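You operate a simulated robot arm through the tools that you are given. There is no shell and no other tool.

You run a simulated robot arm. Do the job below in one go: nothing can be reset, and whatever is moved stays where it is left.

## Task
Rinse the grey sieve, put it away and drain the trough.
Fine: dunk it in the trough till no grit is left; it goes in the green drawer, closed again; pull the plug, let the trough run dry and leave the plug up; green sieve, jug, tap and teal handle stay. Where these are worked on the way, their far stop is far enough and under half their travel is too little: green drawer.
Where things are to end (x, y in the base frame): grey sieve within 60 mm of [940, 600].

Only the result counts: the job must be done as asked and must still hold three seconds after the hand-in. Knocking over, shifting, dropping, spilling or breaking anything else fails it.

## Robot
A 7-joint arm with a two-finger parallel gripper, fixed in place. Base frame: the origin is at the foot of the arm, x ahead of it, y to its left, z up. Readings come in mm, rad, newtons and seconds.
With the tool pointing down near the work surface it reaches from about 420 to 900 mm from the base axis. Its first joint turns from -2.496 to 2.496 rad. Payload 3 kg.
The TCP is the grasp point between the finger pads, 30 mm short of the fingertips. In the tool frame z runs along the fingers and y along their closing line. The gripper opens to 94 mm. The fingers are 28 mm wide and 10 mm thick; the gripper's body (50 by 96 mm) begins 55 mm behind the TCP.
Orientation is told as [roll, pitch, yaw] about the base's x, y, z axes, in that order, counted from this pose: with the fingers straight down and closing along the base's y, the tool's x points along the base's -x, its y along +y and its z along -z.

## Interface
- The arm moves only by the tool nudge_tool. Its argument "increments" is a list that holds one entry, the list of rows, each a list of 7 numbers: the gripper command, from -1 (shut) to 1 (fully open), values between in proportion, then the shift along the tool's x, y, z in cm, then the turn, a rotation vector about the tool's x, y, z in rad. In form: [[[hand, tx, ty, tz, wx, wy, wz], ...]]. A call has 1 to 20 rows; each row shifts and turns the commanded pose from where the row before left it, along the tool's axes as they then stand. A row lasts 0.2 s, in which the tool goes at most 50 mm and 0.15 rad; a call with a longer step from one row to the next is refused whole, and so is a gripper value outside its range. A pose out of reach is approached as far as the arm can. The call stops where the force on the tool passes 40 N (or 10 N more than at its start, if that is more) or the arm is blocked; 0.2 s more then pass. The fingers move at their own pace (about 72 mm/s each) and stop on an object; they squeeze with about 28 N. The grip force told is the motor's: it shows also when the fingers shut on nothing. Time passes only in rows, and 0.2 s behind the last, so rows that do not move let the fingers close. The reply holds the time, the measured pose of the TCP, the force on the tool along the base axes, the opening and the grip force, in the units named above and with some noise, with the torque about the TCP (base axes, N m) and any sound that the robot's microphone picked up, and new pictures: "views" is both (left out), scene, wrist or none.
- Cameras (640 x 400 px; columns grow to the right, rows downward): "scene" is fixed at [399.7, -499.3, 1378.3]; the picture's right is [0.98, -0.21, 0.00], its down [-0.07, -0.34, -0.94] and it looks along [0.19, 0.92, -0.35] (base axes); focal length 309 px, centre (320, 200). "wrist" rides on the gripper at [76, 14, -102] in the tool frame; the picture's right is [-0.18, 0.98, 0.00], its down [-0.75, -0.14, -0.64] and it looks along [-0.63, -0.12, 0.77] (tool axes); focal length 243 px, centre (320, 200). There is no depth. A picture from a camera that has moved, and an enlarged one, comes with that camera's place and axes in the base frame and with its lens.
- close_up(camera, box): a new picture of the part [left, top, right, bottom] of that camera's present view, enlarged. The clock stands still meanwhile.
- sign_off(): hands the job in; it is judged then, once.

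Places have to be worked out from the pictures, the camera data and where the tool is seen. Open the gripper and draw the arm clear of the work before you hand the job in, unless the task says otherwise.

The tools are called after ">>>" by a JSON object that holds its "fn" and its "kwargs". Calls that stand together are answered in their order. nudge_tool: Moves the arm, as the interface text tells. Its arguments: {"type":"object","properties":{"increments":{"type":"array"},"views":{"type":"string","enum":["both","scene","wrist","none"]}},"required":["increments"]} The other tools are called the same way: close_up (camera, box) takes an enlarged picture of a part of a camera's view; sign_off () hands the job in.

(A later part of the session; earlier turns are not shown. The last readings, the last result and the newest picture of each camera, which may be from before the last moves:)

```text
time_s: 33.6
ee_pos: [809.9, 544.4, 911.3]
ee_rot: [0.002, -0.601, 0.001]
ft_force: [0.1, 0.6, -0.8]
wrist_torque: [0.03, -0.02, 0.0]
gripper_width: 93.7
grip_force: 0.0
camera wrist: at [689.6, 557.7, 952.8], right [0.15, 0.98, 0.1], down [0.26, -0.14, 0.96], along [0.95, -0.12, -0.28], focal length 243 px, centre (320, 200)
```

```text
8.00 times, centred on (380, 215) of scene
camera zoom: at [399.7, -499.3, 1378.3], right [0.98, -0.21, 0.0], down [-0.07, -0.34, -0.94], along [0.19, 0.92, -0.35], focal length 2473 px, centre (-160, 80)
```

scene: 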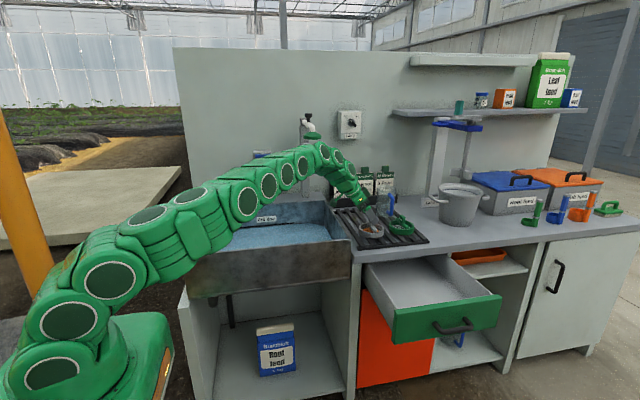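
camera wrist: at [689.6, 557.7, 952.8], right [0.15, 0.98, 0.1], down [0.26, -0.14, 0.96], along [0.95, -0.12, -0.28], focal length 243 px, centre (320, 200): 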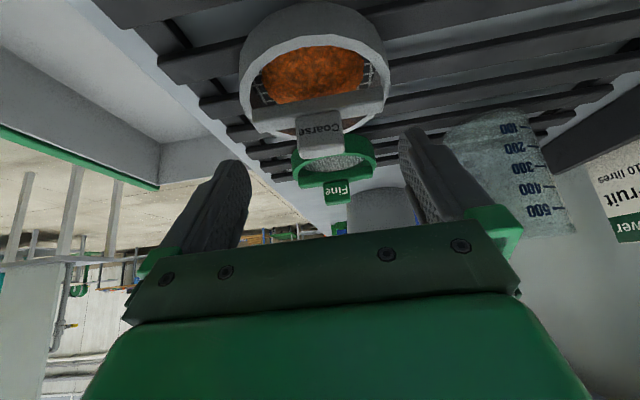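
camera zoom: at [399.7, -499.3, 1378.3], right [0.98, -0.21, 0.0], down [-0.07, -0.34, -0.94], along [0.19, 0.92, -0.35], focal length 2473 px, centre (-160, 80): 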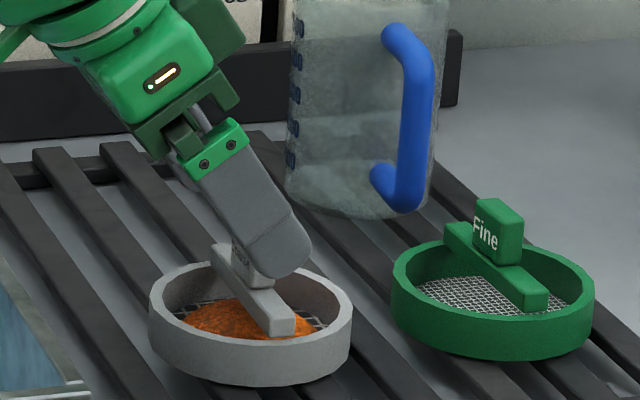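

The view confirms the knob at y≈545, z 857–880, centred between the fingers. I advance the last 24 mm and close.

>>> {"fn": "nudge_tool", "kwargs": {"increments": [[[1, 0.14, 0.06, 1.2, 0, 0, 0], [1, 0, 0, 1.16, 0, 0, 0], [1, 0, 0, 0, 0, 0, 0], [-1, 0, 0, 0, 0, 0, 0], [-1, 0, 0, 0, 0, 0, 0], [-1, 0, 0, 0, 0, 0, 0], [-1, 0, 0, 0, 0, 0, 0], [-1, 0, 0, 0, 0, 0, 0]]]}}

>>> {"fn": "close_up", "kwargs": {"camera": "wrist", "box": [200, 60, 440, 210]}}

>>> {"fn": "close_up", "kwargs": {"camera": "scene", "box": [340, 190, 420, 240]}}

```text
time_s: 35.4
ee_pos: [823.0, 544.0, 893.0]
ee_rot: [0.002, -0.6, -0.004]
ft_force: [-0.4, 0.6, 1.7]
wrist_torque: [0.04, 0.04, -0.03]
gripper_width: 28.9
grip_force: 28.1
camera wrist: at [702.1, 558.0, 932.4], right [0.15, 0.98, 0.11], down [0.26, -0.14, 0.96], along [0.95, -0.12, -0.28], focal length 243 px, centre (320, 200)
```

scene: 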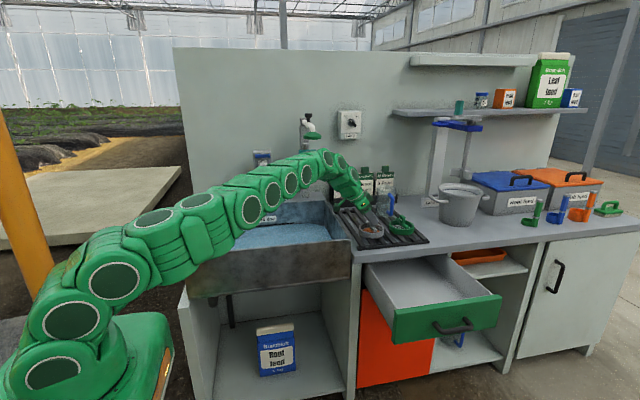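
wrist: 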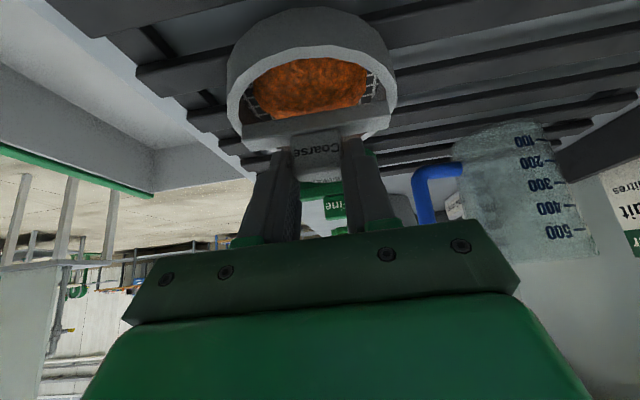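

```text
2.67 times, centred on (320, 135) of wrist
camera zoom: at [702.1, 558.0, 932.4], right [0.15, 0.98, 0.11], down [0.26, -0.14, 0.96], along [0.95, -0.12, -0.28], focal length 647 px, centre (320, 373)
```

zoom: 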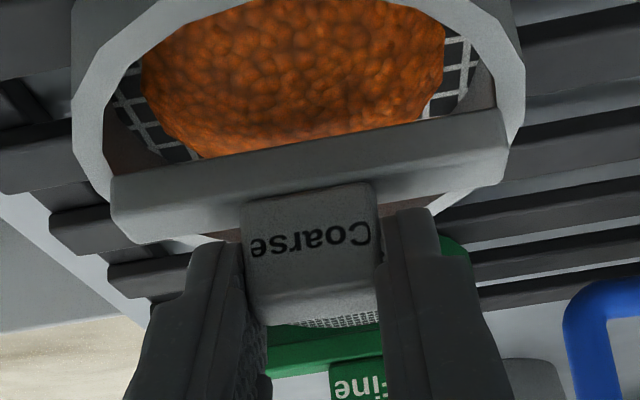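

```text
8.00 times, centred on (380, 215) of scene
camera zoom: at [399.7, -499.3, 1378.3], right [0.98, -0.21, 0.0], down [-0.07, -0.34, -0.94], along [0.19, 0.92, -0.35], focal length 2473 px, centre (-160, 80)
```

zoom: 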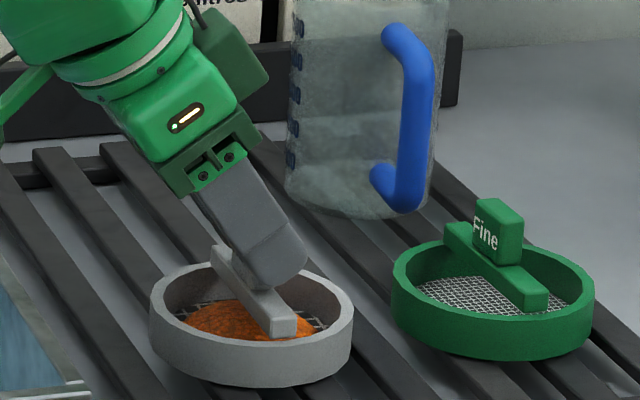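

The knob is held (28.9 mm). I lift gently straight up by 40 mm and check it hangs level.

>>> {"fn": "nudge_tool", "kwargs": {"increments": [[[-1, -0.282, 0, -0.413, 0, 0, 0], [-1, -0.564, 0, -0.826, 0, 0, 0], [-1, -0.564, 0, -0.826, 0, 0, 0], [-1, -0.846, 0, -1.24, 0, 0, 0], [-1, 0, 0, 0, 0, 0, 0]]]}}

>>> {"fn": "close_up", "kwargs": {"camera": "scene", "box": [340, 180, 420, 230]}}

```text
time_s: 36.6
ee_pos: [821.9, 543.4, 931.7]
ee_rot: [0.003, -0.6, -0.002]
ft_force: [-0.3, -1.6, -0.2]
wrist_torque: [0.02, 0.03, 0.0]
gripper_width: 29.1
grip_force: 28.2
camera wrist: at [701.9, 557.5, 973.1], right [0.15, 0.98, 0.1], down [0.26, -0.14, 0.96], along [0.95, -0.12, -0.28], focal length 243 px, centre (320, 200)
```

scene: 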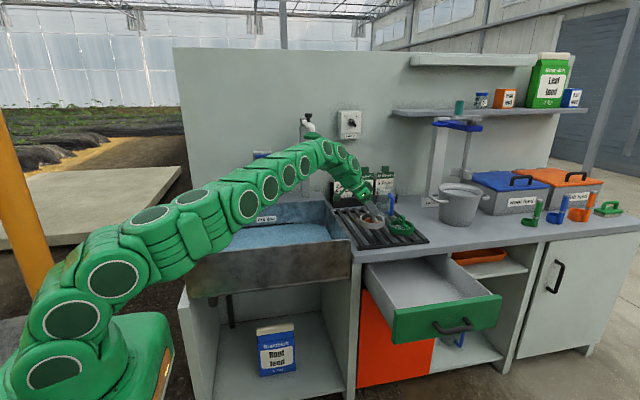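
wrist: 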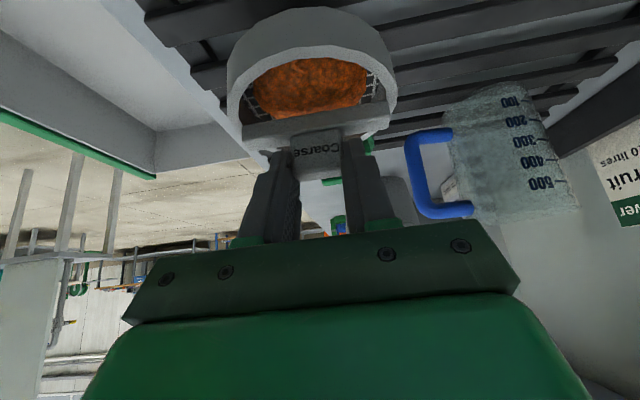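

```text
8.00 times, centred on (380, 205) of scene
camera zoom: at [399.7, -499.3, 1378.3], right [0.98, -0.21, 0.0], down [-0.07, -0.34, -0.94], along [0.19, 0.92, -0.35], focal length 2473 px, centre (-160, 160)
```

zoom: 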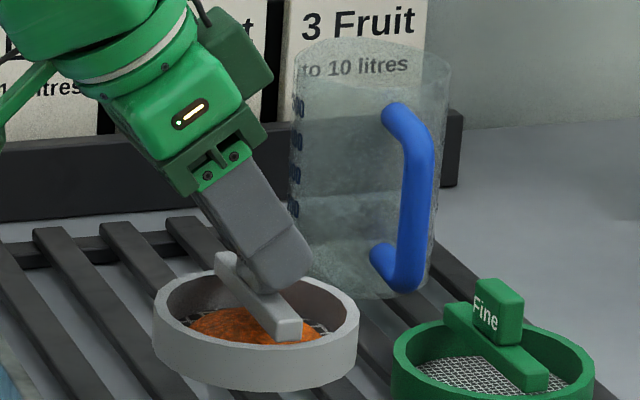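

The sieve hangs level. I lift it another 80 mm, then carry it over the trough, yawing 0.6 about the vertical so the arm stays clear of the front rim.

>>> {"fn": "nudge_tool", "kwargs": {"increments": [[[-1, -1.5, 0, -2.2, 0, 0, 0], [-1, -1.5, 0, -2.2, 0, 0, 0], [-1, -1.5, 0, -2.2, 0, 0, 0], [-1, 1.65, 0.3, -1.13, 0, 0, 0], [-1, 2.48, 0.5, -1.69, 0, 0, 0], [-1, 2.48, 0.6, -1.69, 0, 0, 0], [-1, 2.48, 0.6, -1.69, 0, 0, 0], [-1, 2.48, 0.6, -1.69, 0, 0, 0], [-1, 2.48, 0.6, -1.69, 0, 0, 0], [-1, 2.48, 0.6, -1.69, 0, 0, 0], [-1, 2.48, 0.6, -1.69, 0, 0, 0], [-1, 2.48, 0.6, -1.69, 0, 0, 0], [-1, 2.48, 0.6, -1.69, 0, 0, 0], [-1, 2.48, 0.6, -1.69, 0, 0, 0], [-1, 1.65, 0.4, -1.13, 0, 0, 0], [-1, 0, 0, 0, -0.0846, 0, -0.1238], [-1, 0, 0, 0, -0.0846, 0, -0.1238], [-1, 0, 0, 0, -0.0846, 0, -0.1238], [-1, 0, 0, 0, -0.0846, 0, -0.1238], [-1, 0, 0, 0, 0, 0, 0]]]}}

>>> {"fn": "close_up", "kwargs": {"camera": "scene", "box": [180, 140, 360, 252]}}

```text
time_s: 40.8
ee_pos: [482.4, 611.1, 1010.0]
ee_rot: [0.0, -0.602, 0.601]
ft_force: [0.0, 0.0, -0.4]
wrist_torque: [0.0, -0.01, -0.01]
gripper_width: 29.1
grip_force: 28.4
camera wrist: at [374.4, 553.4, 1052.3], right [-0.43, 0.9, 0.1], down [0.29, 0.03, 0.96], along [0.85, 0.44, -0.27], focal length 243 px, centre (320, 200)
```

scene: 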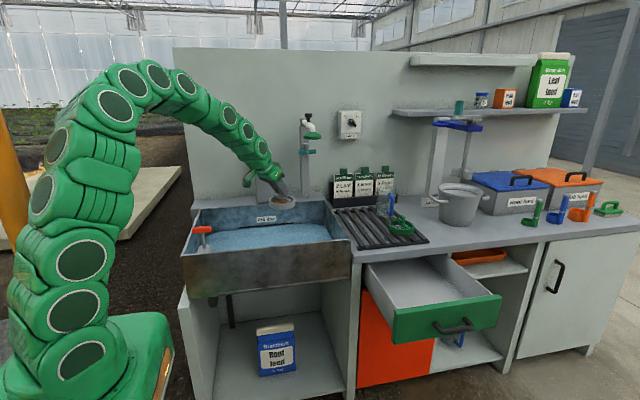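
wrist: 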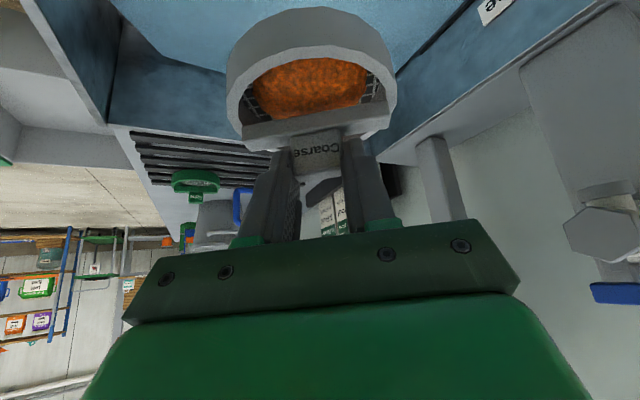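

```text
3.56 times, centred on (270, 196) of scene
camera zoom: at [399.7, -499.3, 1378.3], right [0.98, -0.21, 0.0], down [-0.07, -0.34, -0.94], along [0.19, 0.92, -0.35], focal length 1099 px, centre (498, 214)
```

zoom: 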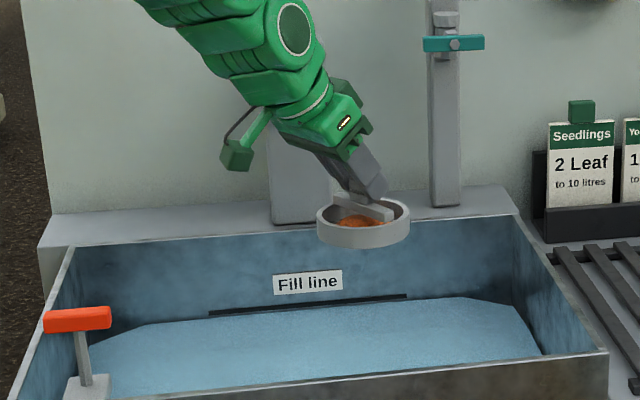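

The arm reaches from above with the elbow up, clear of the rim and taps. I lower the sieve to just above the water.

>>> {"fn": "nudge_tool", "kwargs": {"increments": [[[-1, 2.255, 0, 3.3, 0, 0, 0], [-1, 2.255, 0, 3.3, 0, 0, 0], [-1, 2.255, 0, 3.3, 0, 0, 0], [-1, 2.255, 0, 3.3, 0, 0, 0], [-1, 0, 0, 0, 0, 0, 0]]]}}

>>> {"fn": "close_up", "kwargs": {"camera": "scene", "box": [180, 160, 360, 272]}}

```text
time_s: 42.0
ee_pos: [483.4, 611.4, 852.4]
ee_rot: [0.001, -0.601, 0.598]
ft_force: [0.2, 0.1, -0.6]
wrist_torque: [0.04, -0.02, 0.03]
gripper_width: 28.8
grip_force: 27.6
camera wrist: at [375.0, 554.1, 892.9], right [-0.43, 0.9, 0.11], down [0.29, 0.03, 0.96], along [0.85, 0.44, -0.28], focal length 243 px, centre (320, 200)
```

scene: 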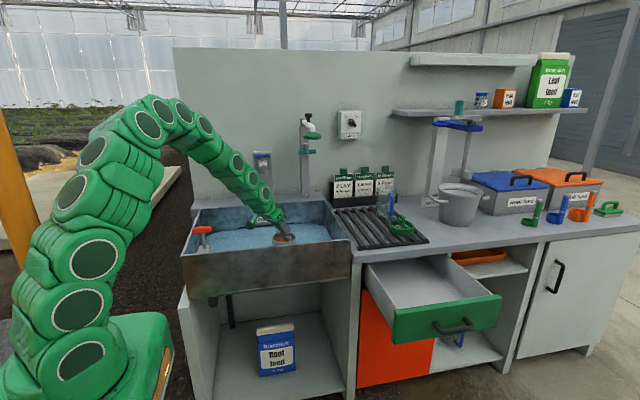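
wrist: 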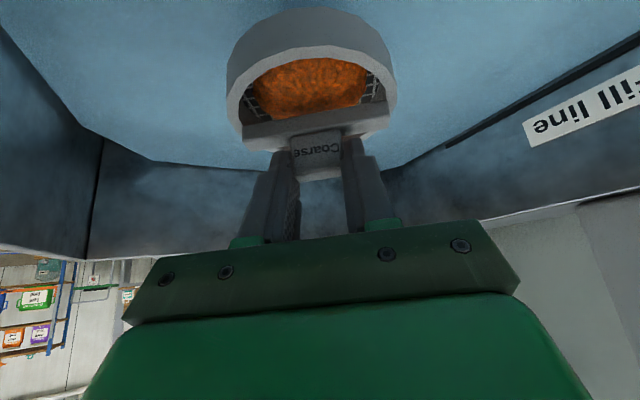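

```text
3.56 times, centred on (270, 216) of scene
camera zoom: at [399.7, -499.3, 1378.3], right [0.98, -0.21, 0.0], down [-0.07, -0.34, -0.94], along [0.19, 0.92, -0.35], focal length 1099 px, centre (498, 143)
```

zoom: 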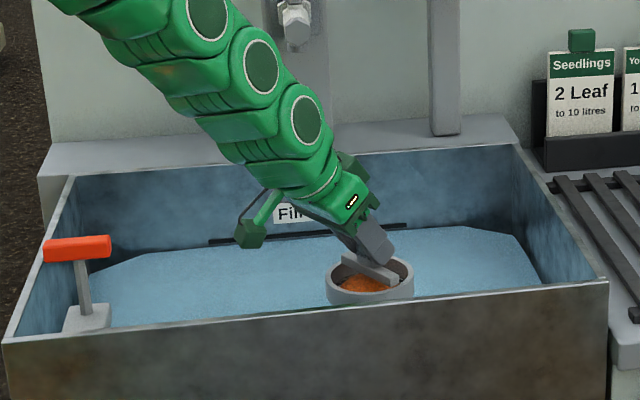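

Clear so far. I lower in smaller steps into the water.

>>> {"fn": "nudge_tool", "kwargs": {"increments": [[[-1, 1.128, 0, 1.65, 0, 0, 0], [-1, 1.128, 0, 1.65, 0, 0, 0], [-1, 1.128, 0, 1.65, 0, 0, 0], [-1, 0, 0, 0, 0, 0, 0]]]}}

>>> {"fn": "close_up", "kwargs": {"camera": "scene", "box": [180, 160, 360, 272]}}

```text
time_s: 43.0
ee_pos: [481.4, 610.5, 792.2]
ee_rot: [0.004, -0.602, 0.6]
ft_force: [-0.9, -0.3, -0.6]
wrist_torque: [-0.03, 0.02, 0.01]
gripper_width: 29.1
grip_force: 27.5
camera wrist: at [374.8, 553.7, 831.5], right [-0.43, 0.9, 0.11], down [0.29, 0.03, 0.96], along [0.85, 0.44, -0.28], focal length 243 px, centre (320, 200)
```

scene: 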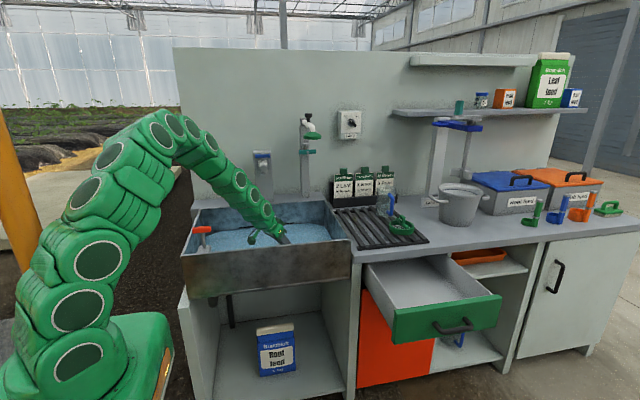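
wrist: 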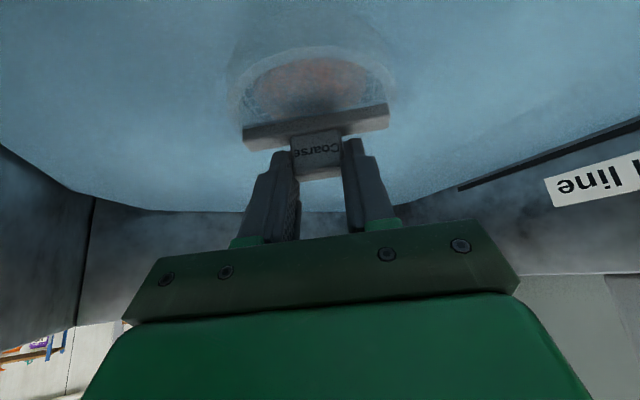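

```text
3.56 times, centred on (270, 216) of scene
camera zoom: at [399.7, -499.3, 1378.3], right [0.98, -0.21, 0.0], down [-0.07, -0.34, -0.94], along [0.19, 0.92, -0.35], focal length 1099 px, centre (498, 143)
```

zoom: 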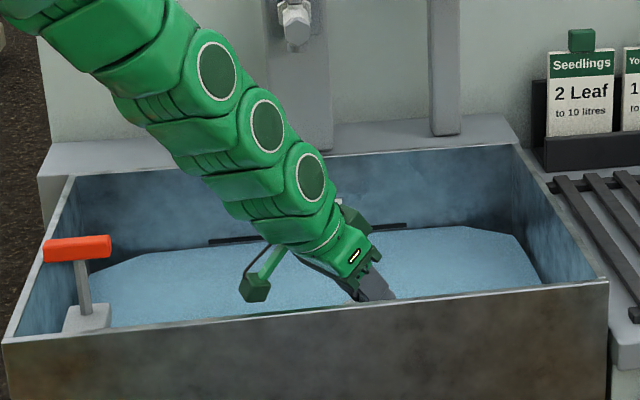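

The sieve is under water now. I swish it gently, then lift to see how much grit remains.

>>> {"fn": "nudge_tool", "kwargs": {"increments": [[[-1, 0.45, 0, 0.66, 0, 0, 0], [-1, 0, 1.5, 0, 0, 0, 0], [-1, 0, -1.5, 0, 0, 0, 0], [-1, 0, -1.5, 0, 0, 0, 0], [-1, 0, 1.5, 0, 0, 0, 0], [-1, 0, 1.5, 0, 0, 0, 0], [-1, 0, -1.5, 0, 0, 0, 0], [-1, 0, 0, 0, 0, 0, 0], [-1, 0, 0, 0, 0, 0, 0], [-1, -1.128, 0, -1.65, 0, 0, 0], [-1, -1.128, 0, -1.65, 0, 0, 0], [-1, -1.128, 0, -1.65, 0, 0, 0], [-1, -0.564, 0, -0.825, 0, 0, 0], [-1, 0, 0, 0, 0, 0, 0]]]}}

>>> {"fn": "close_up", "kwargs": {"camera": "wrist", "box": [200, 0, 440, 150]}}

```text
time_s: 46.0
ee_pos: [482.0, 610.5, 853.2]
ee_rot: [0.001, -0.6, 0.598]
ft_force: [-0.1, -0.1, 0.2]
wrist_torque: [0.01, 0.0, 0.03]
gripper_width: 28.9
grip_force: 27.9
camera wrist: at [374.6, 553.5, 894.2], right [-0.43, 0.9, 0.1], down [0.29, 0.03, 0.96], along [0.85, 0.44, -0.28], focal length 243 px, centre (320, 200)
```

scene: 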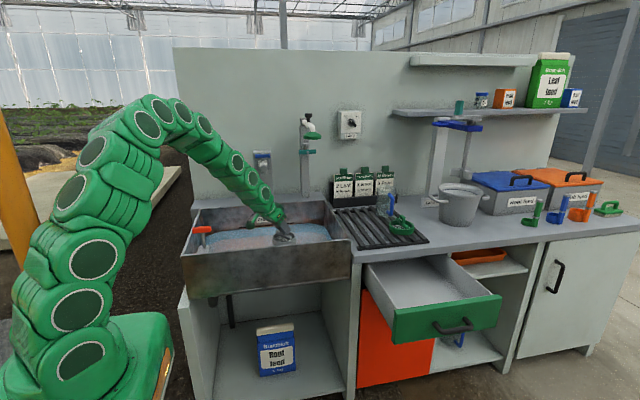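
wrist: 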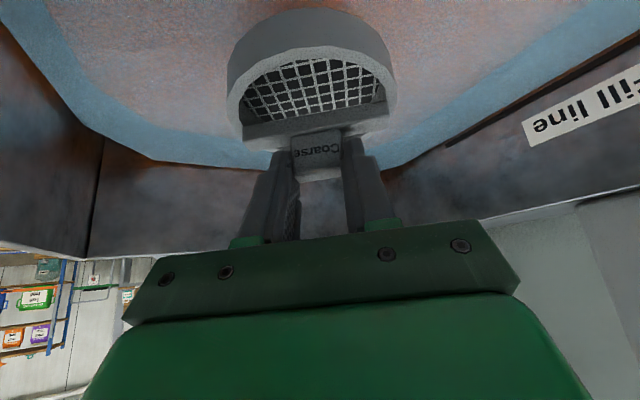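

```text
2.67 times, centred on (320, 75) of wrist
camera zoom: at [374.6, 553.5, 894.2], right [-0.43, 0.9, 0.1], down [0.29, 0.03, 0.96], along [0.85, 0.44, -0.28], focal length 647 px, centre (320, 533)
```

zoom: 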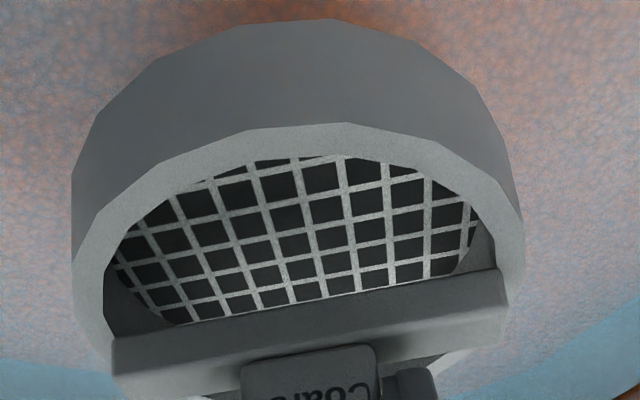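

The mesh is clear of grit. I raise the sieve above the rim, letting it drip over the trough, and check the other half of the mesh from the scene camera.

>>> {"fn": "nudge_tool", "kwargs": {"increments": [[[-1, -1.69, 0, -2.48, 0, 0, 0], [-1, -1.69, 0, -2.48, 0, 0, 0], [-1, -1.69, 0, -2.48, 0, 0, 0], [-1, -1.69, 0, -2.48, 0, 0, 0], [-1, -1.69, 0, -2.48, 0, 0, 0], [-1, 0, 0, 0, 0, 0, 0], [-1, 0, 0, 0, 0, 0, 0], [-1, 0, 0, 0, 0, 0, 0], [-1, 0, 0, 0, 0, 0, 0], [-1, 0, 0, 0, 0, 0, 0], [-1, 0, 0, 0, 0, 0, 0], [-1, 0, 0, 0, 0, 0, 0], [-1, 0, 0, 0, 0, 0, 0], [-1, 0, 0, 0, 0, 0, 0], [-1, 0, 0, 0, 0, 0, 0]]]}}

>>> {"fn": "close_up", "kwargs": {"camera": "scene", "box": [245, 175, 325, 225]}}

>>> {"fn": "close_up", "kwargs": {"camera": "wrist", "box": [200, 0, 440, 150]}}

>>> {"fn": "close_up", "kwargs": {"camera": "scene", "box": [350, 240, 510, 340]}}

```text
time_s: 49.2
ee_pos: [481.2, 610.0, 1002.6]
ee_rot: [0.001, -0.6, 0.598]
ft_force: [0.0, 0.7, -0.7]
wrist_torque: [0.0, -0.01, -0.03]
gripper_width: 29.2
grip_force: 27.5
camera wrist: at [374.1, 553.0, 1043.9], right [-0.43, 0.9, 0.1], down [0.29, 0.03, 0.96], along [0.85, 0.44, -0.28], focal length 243 px, centre (320, 200)
```

scene: 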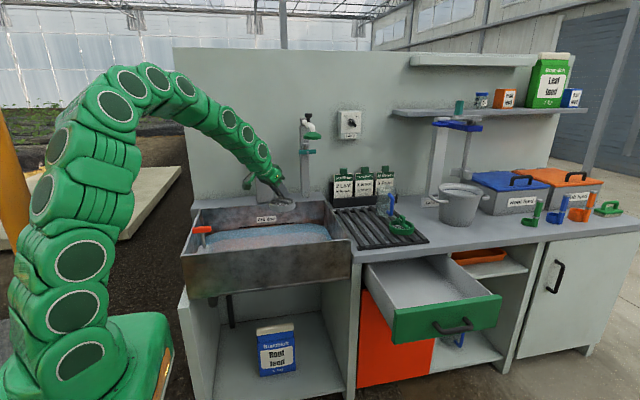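
wrist: 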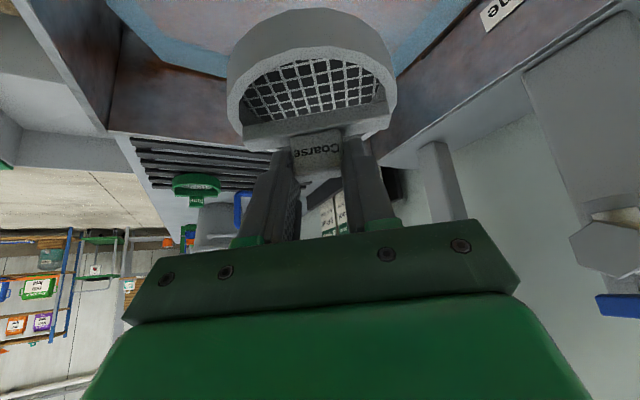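

```text
8.00 times, centred on (285, 200) of scene
camera zoom: at [399.7, -499.3, 1378.3], right [0.98, -0.21, 0.0], down [-0.07, -0.34, -0.94], along [0.19, 0.92, -0.35], focal length 2473 px, centre (600, 200)
```

zoom: 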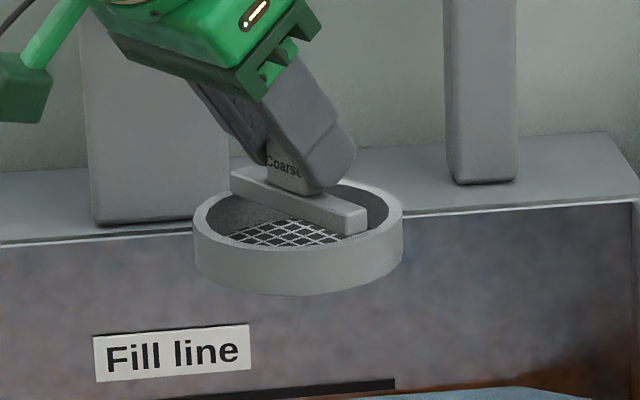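

```text
2.67 times, centred on (320, 75) of wrist
camera zoom: at [374.1, 553.0, 1043.9], right [-0.43, 0.9, 0.1], down [0.29, 0.03, 0.96], along [0.85, 0.44, -0.28], focal length 647 px, centre (320, 533)
```

zoom: 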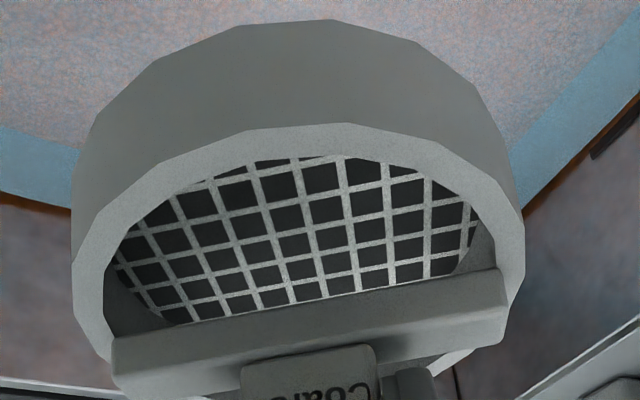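

```text
4.00 times, centred on (430, 290) of scene
camera zoom: at [399.7, -499.3, 1378.3], right [0.98, -0.21, 0.0], down [-0.07, -0.34, -0.94], along [0.19, 0.92, -0.35], focal length 1236 px, centre (-120, -160)
```

zoom: 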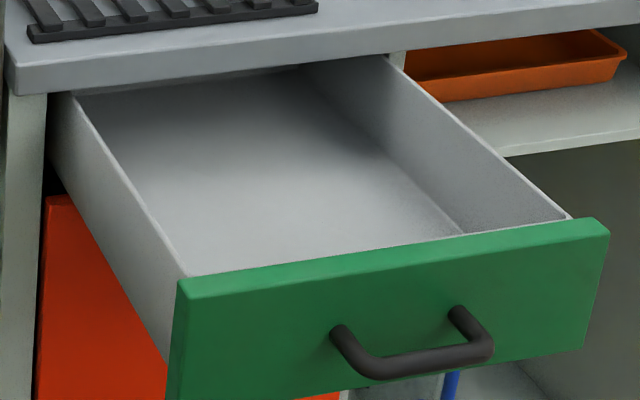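

The visible mesh is clean; for safety against a remnant hidden behind the bar, I do one more dunk and come up again.

>>> {"fn": "nudge_tool", "kwargs": {"increments": [[[-1, 2.255, 0, 3.3, 0, 0, 0], [-1, 2.255, 0, 3.3, 0, 0, 0], [-1, 2.255, 0, 3.3, 0, 0, 0], [-1, 2.255, 0, 3.3, 0, 0, 0], [-1, 1.4, 0, 2.06, 0, 0, 0], [-1, 1.4, 0, 2.06, 0, 0, 0], [-1, 0.56, 0, 0.82, 0, 0, 0], [-1, 0, 1.5, 0, 0, 0, 0], [-1, 0, -1.5, 0, 0, 0, 0], [-1, 0, -1.5, 0, 0, 0, 0], [-1, 0, 1.5, 0, 0, 0, 0], [-1, 0, 0, 0, 0, 0, 0], [-1, 0, 0, 0, 0, 0, 0], [-1, 0, 0, 0, 0, 0, 0], [-1, -1.128, 0, -1.65, 0, 0, 0], [-1, -1.128, 0, -1.65, 0, 0, 0], [-1, -1.69, 0, -2.48, 0, 0, 0], [-1, -1.69, 0, -2.48, 0, 0, 0], [-1, -1.69, 0, -2.48, 0, 0, 0], [-1, -1.69, 0, -2.48, 0, 0, 0]]], "views": "none"}}

```text
time_s: 53.4
ee_pos: [481.9, 610.5, 945.0]
ee_rot: [0.002, -0.602, 0.598]
ft_force: [-0.1, 0.8, -0.4]
wrist_torque: [0.01, 0.0, 0.04]
gripper_width: 28.8
grip_force: 28.3
```

Now I carry the clean sieve at z≈1000 over to above the open drawer at about (940, 315).

>>> {"fn": "nudge_tool", "kwargs": {"increments": [[[-1, -1.55, 0, -2.27, 0, 0, 0], [-1, -1.55, 0, -2.27, 0, 0, 0], [-1, 0, 0, 0, 0, 0, 0], [-1, 0, 0, 0, 0, 0, 0], [-1, -0.646, -1.933, 0.441, 0, 0, 0], [-1, -1.291, -3.865, 0.881, 0, 0, 0], [-1, -1.291, -3.865, 0.881, 0, 0, 0], [-1, -1.291, -3.865, 0.881, 0, 0, 0], [-1, -1.291, -3.865, 0.881, 0, 0, 0], [-1, -1.291, -3.865, 0.881, 0, 0, 0], [-1, -1.291, -3.865, 0.881, 0, 0, 0], [-1, -1.291, -3.865, 0.881, 0, 0, 0], [-1, -1.291, -3.865, 0.881, 0, 0, 0], [-1, -1.291, -3.865, 0.881, 0, 0, 0], [-1, -1.291, -3.865, 0.881, 0, 0, 0], [-1, -1.291, -3.865, 0.881, 0, 0, 0], [-1, -1.291, -3.865, 0.881, 0, 0, 0], [-1, -0.646, -1.933, 0.441, 0, 0, 0], [-1, 0, 0, 0, 0, 0, 0]]]}}

>>> {"fn": "close_up", "kwargs": {"camera": "scene", "box": [350, 200, 510, 300]}}

```text
time_s: 57.4
ee_pos: [932.8, 308.6, 999.6]
ee_rot: [0.001, -0.601, 0.599]
ft_force: [1.5, -0.7, 0.3]
wrist_torque: [0.01, -0.01, 0.04]
gripper_width: 28.8
grip_force: 28.1
camera wrist: at [825.5, 252.7, 1039.6], right [-0.43, 0.9, 0.1], down [0.29, 0.03, 0.96], along [0.85, 0.44, -0.28], focal length 243 px, centre (320, 200)
```

scene: 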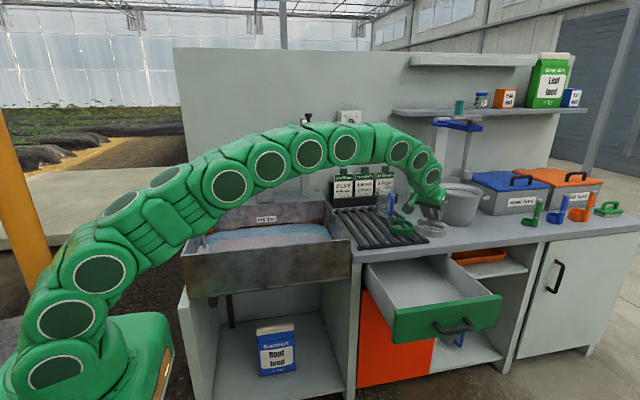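
wrist: 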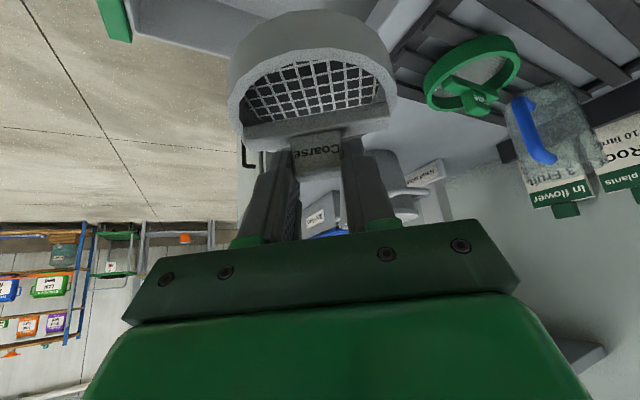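

```text
4.00 times, centred on (430, 250) of scene
camera zoom: at [399.7, -499.3, 1378.3], right [0.98, -0.21, 0.0], down [-0.07, -0.34, -0.94], along [0.19, 0.92, -0.35], focal length 1236 px, centre (-120, 0)
```

zoom: 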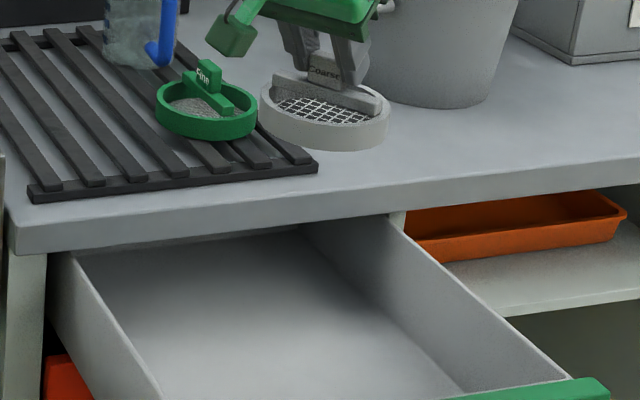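

Counter edge is at y≈418, the sieve's back at y≈364, so there's clearance. I lower into the drawer to TCP z≈780.

>>> {"fn": "nudge_tool", "kwargs": {"increments": [[[-1, 2.255, 0, 3.3, 0, 0, 0], [-1, 2.255, 0, 3.3, 0, 0, 0], [-1, 2.255, 0, 3.3, 0, 0, 0], [-1, 2.255, 0, 3.3, 0, 0, 0], [-1, 2.255, 0, 3.3, 0, 0, 0], [-1, 1.128, 0, 1.65, 0, 0, 0], [-1, 0, 0, 0, 0, 0, 0]]]}}

>>> {"fn": "close_up", "kwargs": {"camera": "scene", "box": [350, 220, 510, 320]}}

```text
time_s: 59.0
ee_pos: [934.1, 309.7, 780.3]
ee_rot: [0.004, -0.602, 0.599]
ft_force: [0.7, 0.3, -0.1]
wrist_torque: [-0.01, -0.01, -0.02]
gripper_width: 29.1
grip_force: 28.1
camera wrist: at [826.9, 253.0, 820.4], right [-0.43, 0.9, 0.11], down [0.29, 0.03, 0.96], along [0.85, 0.44, -0.28], focal length 243 px, centre (320, 200)
```

scene: 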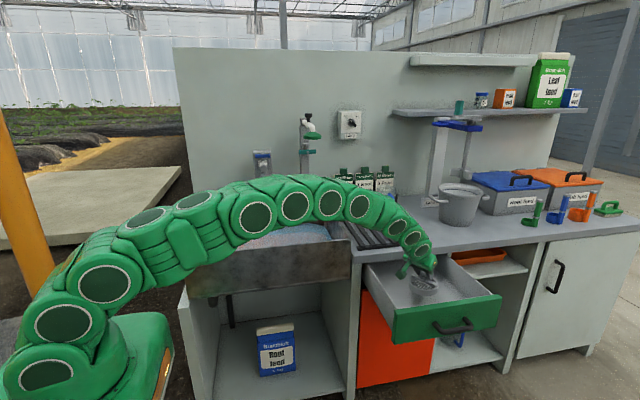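
wrist: 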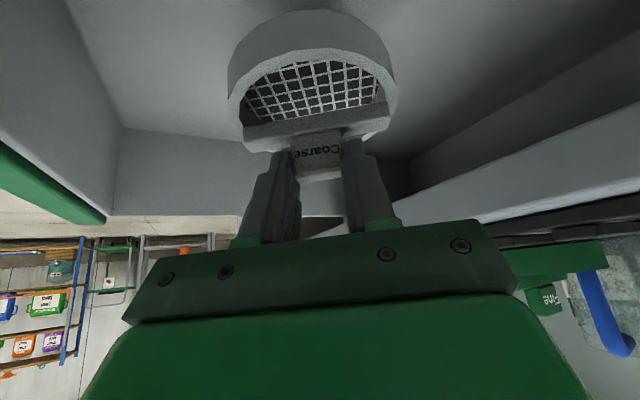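

```text
4.00 times, centred on (430, 270) of scene
camera zoom: at [399.7, -499.3, 1378.3], right [0.98, -0.21, 0.0], down [-0.07, -0.34, -0.94], along [0.19, 0.92, -0.35], focal length 1236 px, centre (-120, -80)
```

zoom: 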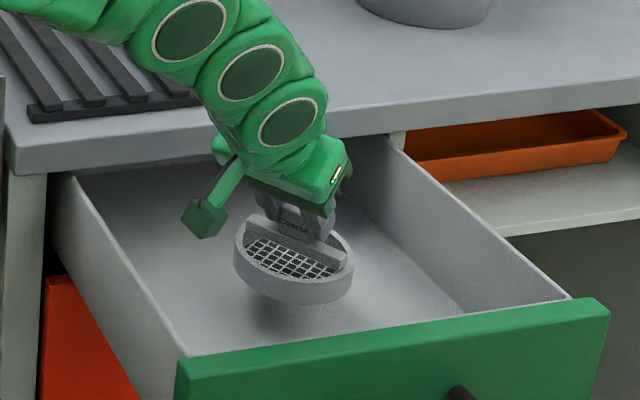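

The sieve hovers over the drawer floor. I lower slowly, watching for contact.

>>> {"fn": "nudge_tool", "kwargs": {"increments": [[[-1, 0.564, 0, 0.825, 0, 0, 0], [-1, 0.564, 0, 0.825, 0, 0, 0], [-1, 0.564, 0, 0.825, 0, 0, 0], [-1, 0.282, 0, 0.413, 0, 0, 0], [-1, 0, 0, 0, 0, 0, 0]]]}}

>>> {"fn": "close_up", "kwargs": {"camera": "scene", "box": [380, 260, 460, 310]}}

```text
time_s: 60.2
ee_pos: [934.9, 310.6, 744.8]
ee_rot: [0.002, -0.6, 0.599]
ft_force: [-0.5, 1.1, -1.5]
wrist_torque: [-0.01, 0.0, 0.0]
gripper_width: 29.0
grip_force: 28.3
camera wrist: at [826.7, 253.2, 785.6], right [-0.43, 0.9, 0.1], down [0.29, 0.03, 0.96], along [0.85, 0.44, -0.28], focal length 243 px, centre (320, 200)
```

scene: 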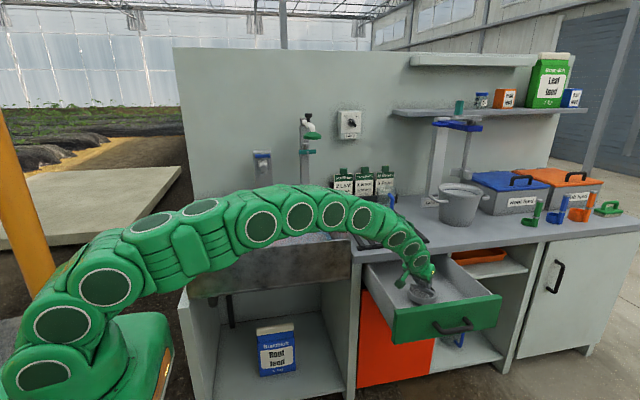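
wrist: 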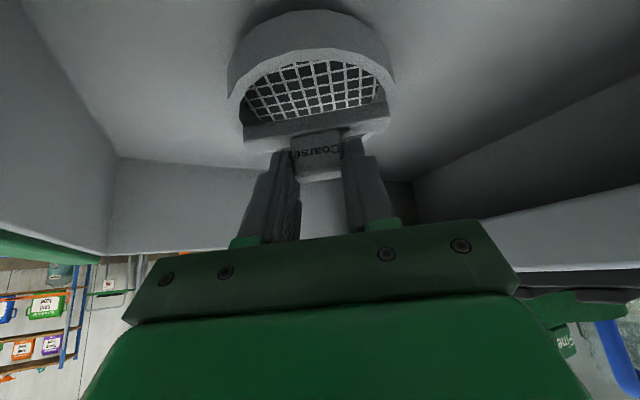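

```text
8.00 times, centred on (420, 285) of scene
camera zoom: at [399.7, -499.3, 1378.3], right [0.98, -0.21, 0.0], down [-0.07, -0.34, -0.94], along [0.19, 0.92, -0.35], focal length 2473 px, centre (-480, -480)
```

zoom: 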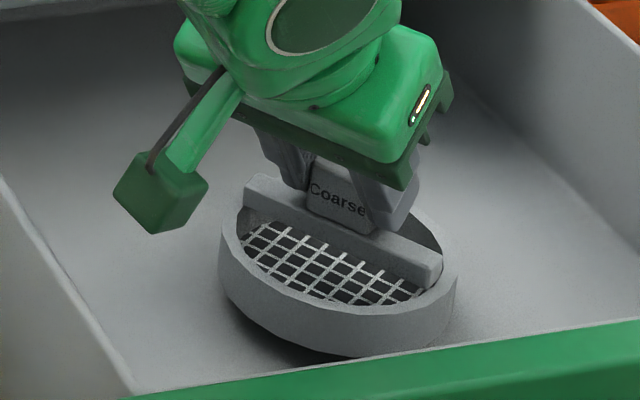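

Almost down. I go on in 3 mm steps.

>>> {"fn": "nudge_tool", "kwargs": {"increments": [[[-1, 0.17, 0, 0.248, 0, 0, 0], [-1, 0.17, 0, 0.248, 0, 0, 0], [-1, 0.17, 0, 0.248, 0, 0, 0], [-1, 0, 0, 0, 0, 0, 0]]]}}

>>> {"fn": "close_up", "kwargs": {"camera": "scene", "box": [380, 260, 460, 310]}}

```text
time_s: 61.2
ee_pos: [933.7, 310.1, 735.5]
ee_rot: [0.001, -0.601, 0.599]
ft_force: [-0.3, -0.1, -0.6]
wrist_torque: [0.0, 0.01, 0.02]
gripper_width: 29.0
grip_force: 28.6
camera wrist: at [826.6, 253.4, 776.2], right [-0.43, 0.9, 0.11], down [0.29, 0.03, 0.96], along [0.85, 0.44, -0.28], focal length 243 px, centre (320, 200)
```

scene: 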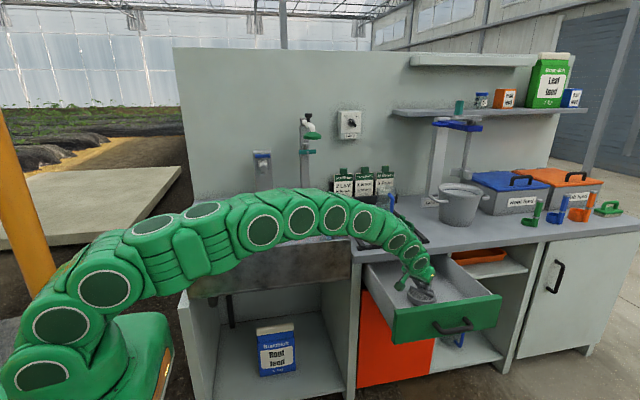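
wrist: 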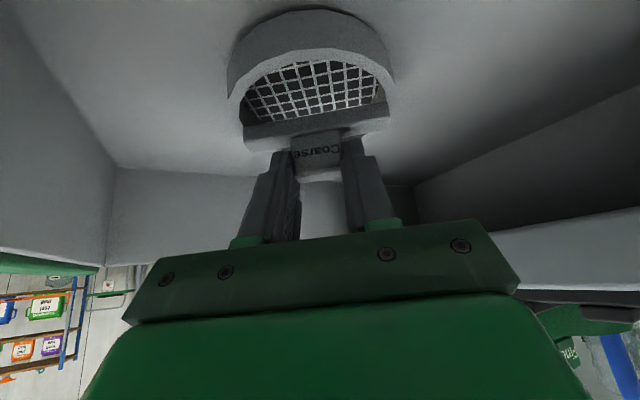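

```text
8.00 times, centred on (420, 285) of scene
camera zoom: at [399.7, -499.3, 1378.3], right [0.98, -0.21, 0.0], down [-0.07, -0.34, -0.94], along [0.19, 0.92, -0.35], focal length 2473 px, centre (-480, -480)
```

zoom: 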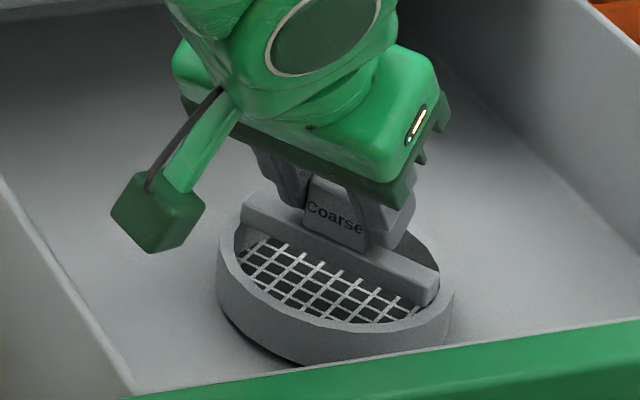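

Still no contact, shadow narrowing; a few more millimetres down.

>>> {"fn": "nudge_tool", "kwargs": {"increments": [[[-1, 0.113, 0, 0.165, 0, 0, 0], [-1, 0.113, 0, 0.165, 0, 0, 0], [-1, 0.113, 0, 0.165, 0, 0, 0], [-1, 0, 0, 0, 0, 0, 0]]], "views": "none"}}

>>> {"fn": "close_up", "kwargs": {"camera": "scene", "box": [380, 260, 460, 310]}}

```text
time_s: 62.2
ee_pos: [935.8, 310.1, 731.0]
ee_rot: [0.0, -0.607, 0.597]
ft_force: [-2.6, 0.6, 23.4]
wrist_torque: [0.15, -0.02, 0.07]
gripper_width: 29.1
grip_force: 27.5
```

```text
8.00 times, centred on (420, 285) of scene
camera zoom: at [399.7, -499.3, 1378.3], right [0.98, -0.21, 0.0], down [-0.07, -0.34, -0.94], along [0.19, 0.92, -0.35], focal length 2473 px, centre (-480, -480)
```

zoom: 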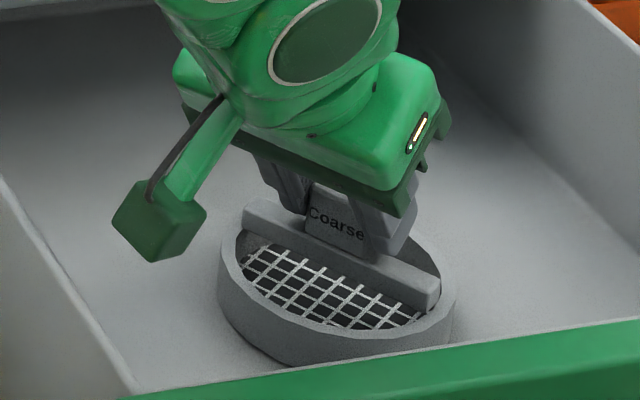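

Contact made (23 N). I relieve the push slightly, open the fingers, and withdraw along the finger axis, then up.

>>> {"fn": "nudge_tool", "kwargs": {"increments": [[[-1, -0.113, 0, -0.165, 0, 0, 0], [-1, 0, 0, 0, 0, 0, 0], [0.2, 0, 0, 0, 0, 0, 0], [0.4, 0, 0, 0, 0, 0, 0], [0.4, 0, 0, 0, 0, 0, 0], [0.4, 0, 0, -1.5, 0, 0, 0], [0.4, 0, 0, -3, 0, 0, 0], [0.4, 0, 0, -4, 0, 0, 0], [0.4, 0, 0, -4, 0, 0, 0], [0.4, 0, 0, -4, 0, 0, 0], [0.4, 0, 0, -4, 0, 0, 0], [0.4, 0, 0, -4, 0, 0, 0], [0.4, 0, 0, 0, 0, 0, 0]]]}}

>>> {"fn": "close_up", "kwargs": {"camera": "scene", "box": [350, 240, 510, 340]}}

>>> {"fn": "close_up", "kwargs": {"camera": "wrist", "box": [200, 0, 440, 150]}}

```text
time_s: 65.0
ee_pos: [819.6, 233.0, 934.1]
ee_rot: [0.001, -0.6, 0.599]
ft_force: [0.4, -0.1, -0.5]
wrist_torque: [-0.02, -0.02, 0.02]
gripper_width: 65.5
grip_force: 0.1
camera wrist: at [711.7, 175.6, 974.7], right [-0.43, 0.9, 0.1], down [0.29, 0.03, 0.96], along [0.85, 0.44, -0.28], focal length 243 px, centre (320, 200)
```

scene: 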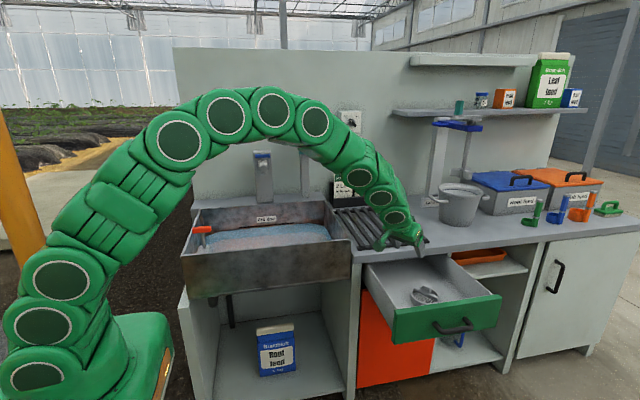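
wrist: 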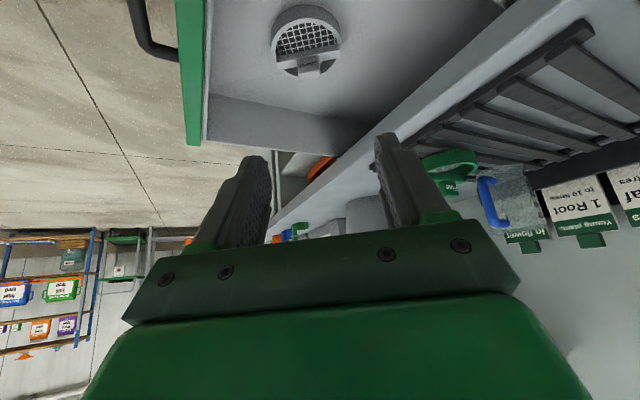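

```text
4.00 times, centred on (430, 290) of scene
camera zoom: at [399.7, -499.3, 1378.3], right [0.98, -0.21, 0.0], down [-0.07, -0.34, -0.94], along [0.19, 0.92, -0.35], focal length 1236 px, centre (-120, -160)
```

zoom: 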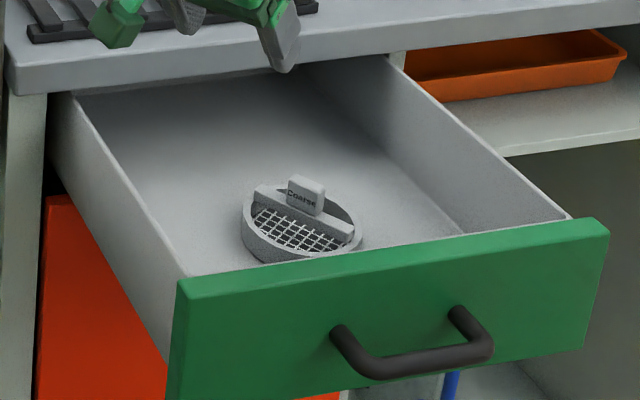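

```text
2.67 times, centred on (320, 75) of wrist
camera zoom: at [711.7, 175.6, 974.7], right [-0.43, 0.9, 0.1], down [0.29, 0.03, 0.96], along [0.85, 0.44, -0.28], focal length 647 px, centre (320, 533)
```

zoom: 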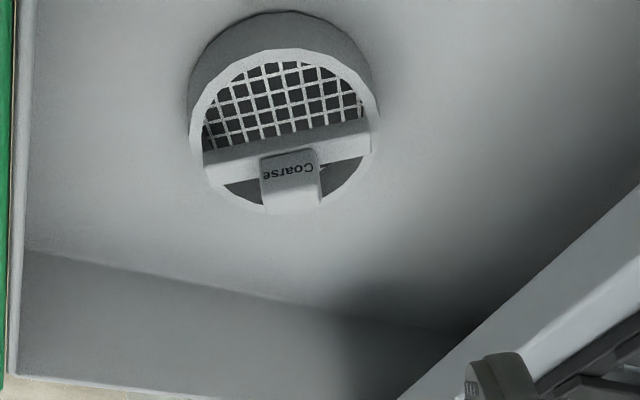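

The sieve sits in the drawer at roughly (937, 305), bare mesh. Now I return to the level pose in front of the handle to close the drawer; first untilt, back off and yaw.

>>> {"fn": "nudge_tool", "kwargs": {"increments": [[[1, 0, 0, 0, 0, 0.15, 0], [1, 0, 0, 0, 0, 0.15, 0], [1, 0, 0, 0, 0, 0.15, 0], [1, 0, 0, 0, 0, 0.15, 0], [1, 2.39, -2.07, -2.12, 0, 0, 0], [1, 2.39, -2.07, -2.12, 0, 0, 0], [1, 2.39, -2.07, -2.12, 0, 0, 0], [1, 2.39, -2.07, -2.12, 0, 0, 0], [1, 2.39, -2.07, -2.12, 0, 0, 0], [1, 0, 0, 0, 0, 0, 0.14], [1, 0, 0, 0, 0, 0, 0.14], [1, 0, 0, 0, 0, 0, 0.14], [1, 0, 0, 0, 0, 0, 0.14], [1, 0, 0, 0, 0, 0, 0.14], [1, 0, 0, 0, 0, 0, 0.14], [1, 0, 0, 0, 0, 0, 0.14], [1, 0, 0, 0, 0, 0, 0.14], [1, 0, 0, 0, 0, 0, 0]]], "views": "none"}}

```text
time_s: 68.8
ee_pos: [779.3, 78.7, 1039.0]
ee_rot: [0.001, 0.001, -0.523]
ft_force: [0.4, -0.7, 0.1]
wrist_torque: [0.0, -0.02, 0.04]
gripper_width: 94.0
grip_force: 0.1
```

Rolling the tool level again and shifting in front of the handle line.

>>> {"fn": "nudge_tool", "kwargs": {"increments": [[[1, 0, 0, 0, -0.1428, 0, 0], [1, 0, 0, 0, -0.1428, 0, 0], [1, 0, 0, 0, -0.1428, 0, 0], [1, 0, 0, 0, -0.1428, 0, 0], [1, 0, 0, 0, -0.1428, 0, 0], [1, 0, 0, 0, -0.1428, 0, 0], [1, 0, 0, 0, -0.1428, 0, 0], [1, 0, 0, 0, -0.1428, 0, 0], [1, 0, 0, 0, -0.1428, 0, 0], [1, 0, 0, 0, -0.1428, 0, 0], [1, 0, 0, 0, -0.1428, 0, 0], [1, -4.07, 0, -1.28, 0, 0, 0], [1, -4.07, 0, -1.28, 0, 0, 0], [1, -4.07, 0, -1.28, 0, 0, 0], [1, 0, 0, 0, 0, 0, 0]]]}}

```text
time_s: 72.0
ee_pos: [866.9, -15.5, 1039.5]
ee_rot: [1.572, 0.0, -0.521]
ft_force: [0.2, 0.4, 0.1]
wrist_torque: [-0.01, -0.02, 0.02]
gripper_width: 93.9
grip_force: 0.2
camera wrist: at [749.1, -67.2, 1052.7], right [0.16, -0.09, 0.98], down [0.34, -0.93, -0.14], along [0.93, 0.35, -0.12], focal length 243 px, centre (320, 200)
```

scene: 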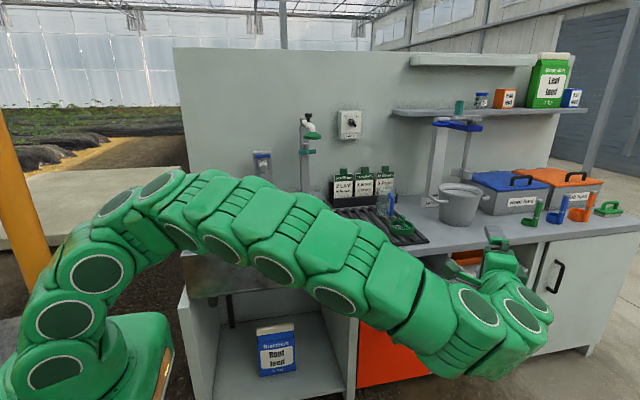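
wrist: 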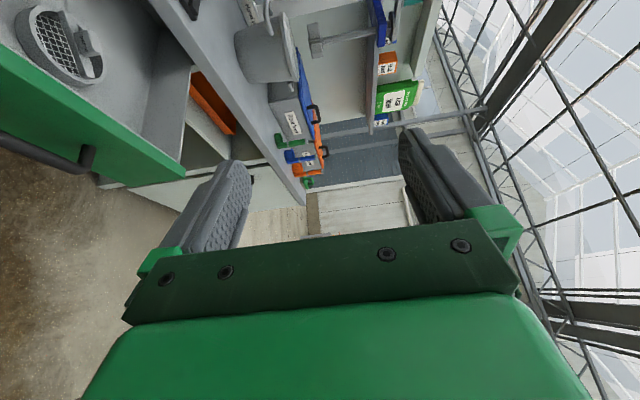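

Descending to handle height about 100 mm short of the bar.

>>> {"fn": "nudge_tool", "kwargs": {"increments": [[[1, 0, -4.77, 0, 0, 0, 0], [1, 0, -4.77, 0, 0, 0, 0], [1, 0, -4.77, 0, 0, 0, 0], [1, 0, -4.77, 0, 0, 0, 0], [1, 0, -4.77, 0, 0, 0, 0], [1, 0, -4.77, 0, 0, 0, 0], [1, 0, -4.77, 0, 0, 0, 0], [1, 0, 0, 0, 0, 0, 0]]]}}

```text
time_s: 73.8
ee_pos: [866.0, -15.7, 705.5]
ee_rot: [1.574, 0.0, -0.52]
ft_force: [1.0, 0.0, -0.3]
wrist_torque: [-0.01, -0.02, -0.02]
gripper_width: 94.1
grip_force: 0.1
camera wrist: at [749.0, -67.4, 718.6], right [0.16, -0.09, 0.98], down [0.33, -0.93, -0.14], along [0.93, 0.35, -0.12], focal length 243 px, centre (320, 200)
```

scene: 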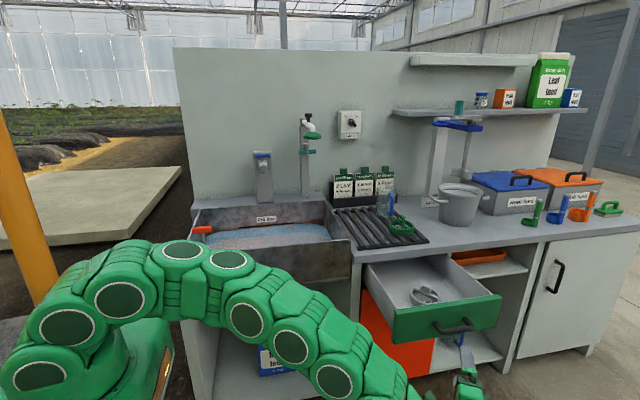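
wrist: 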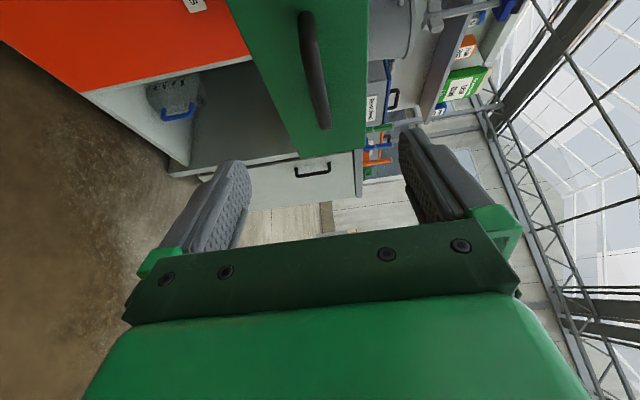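

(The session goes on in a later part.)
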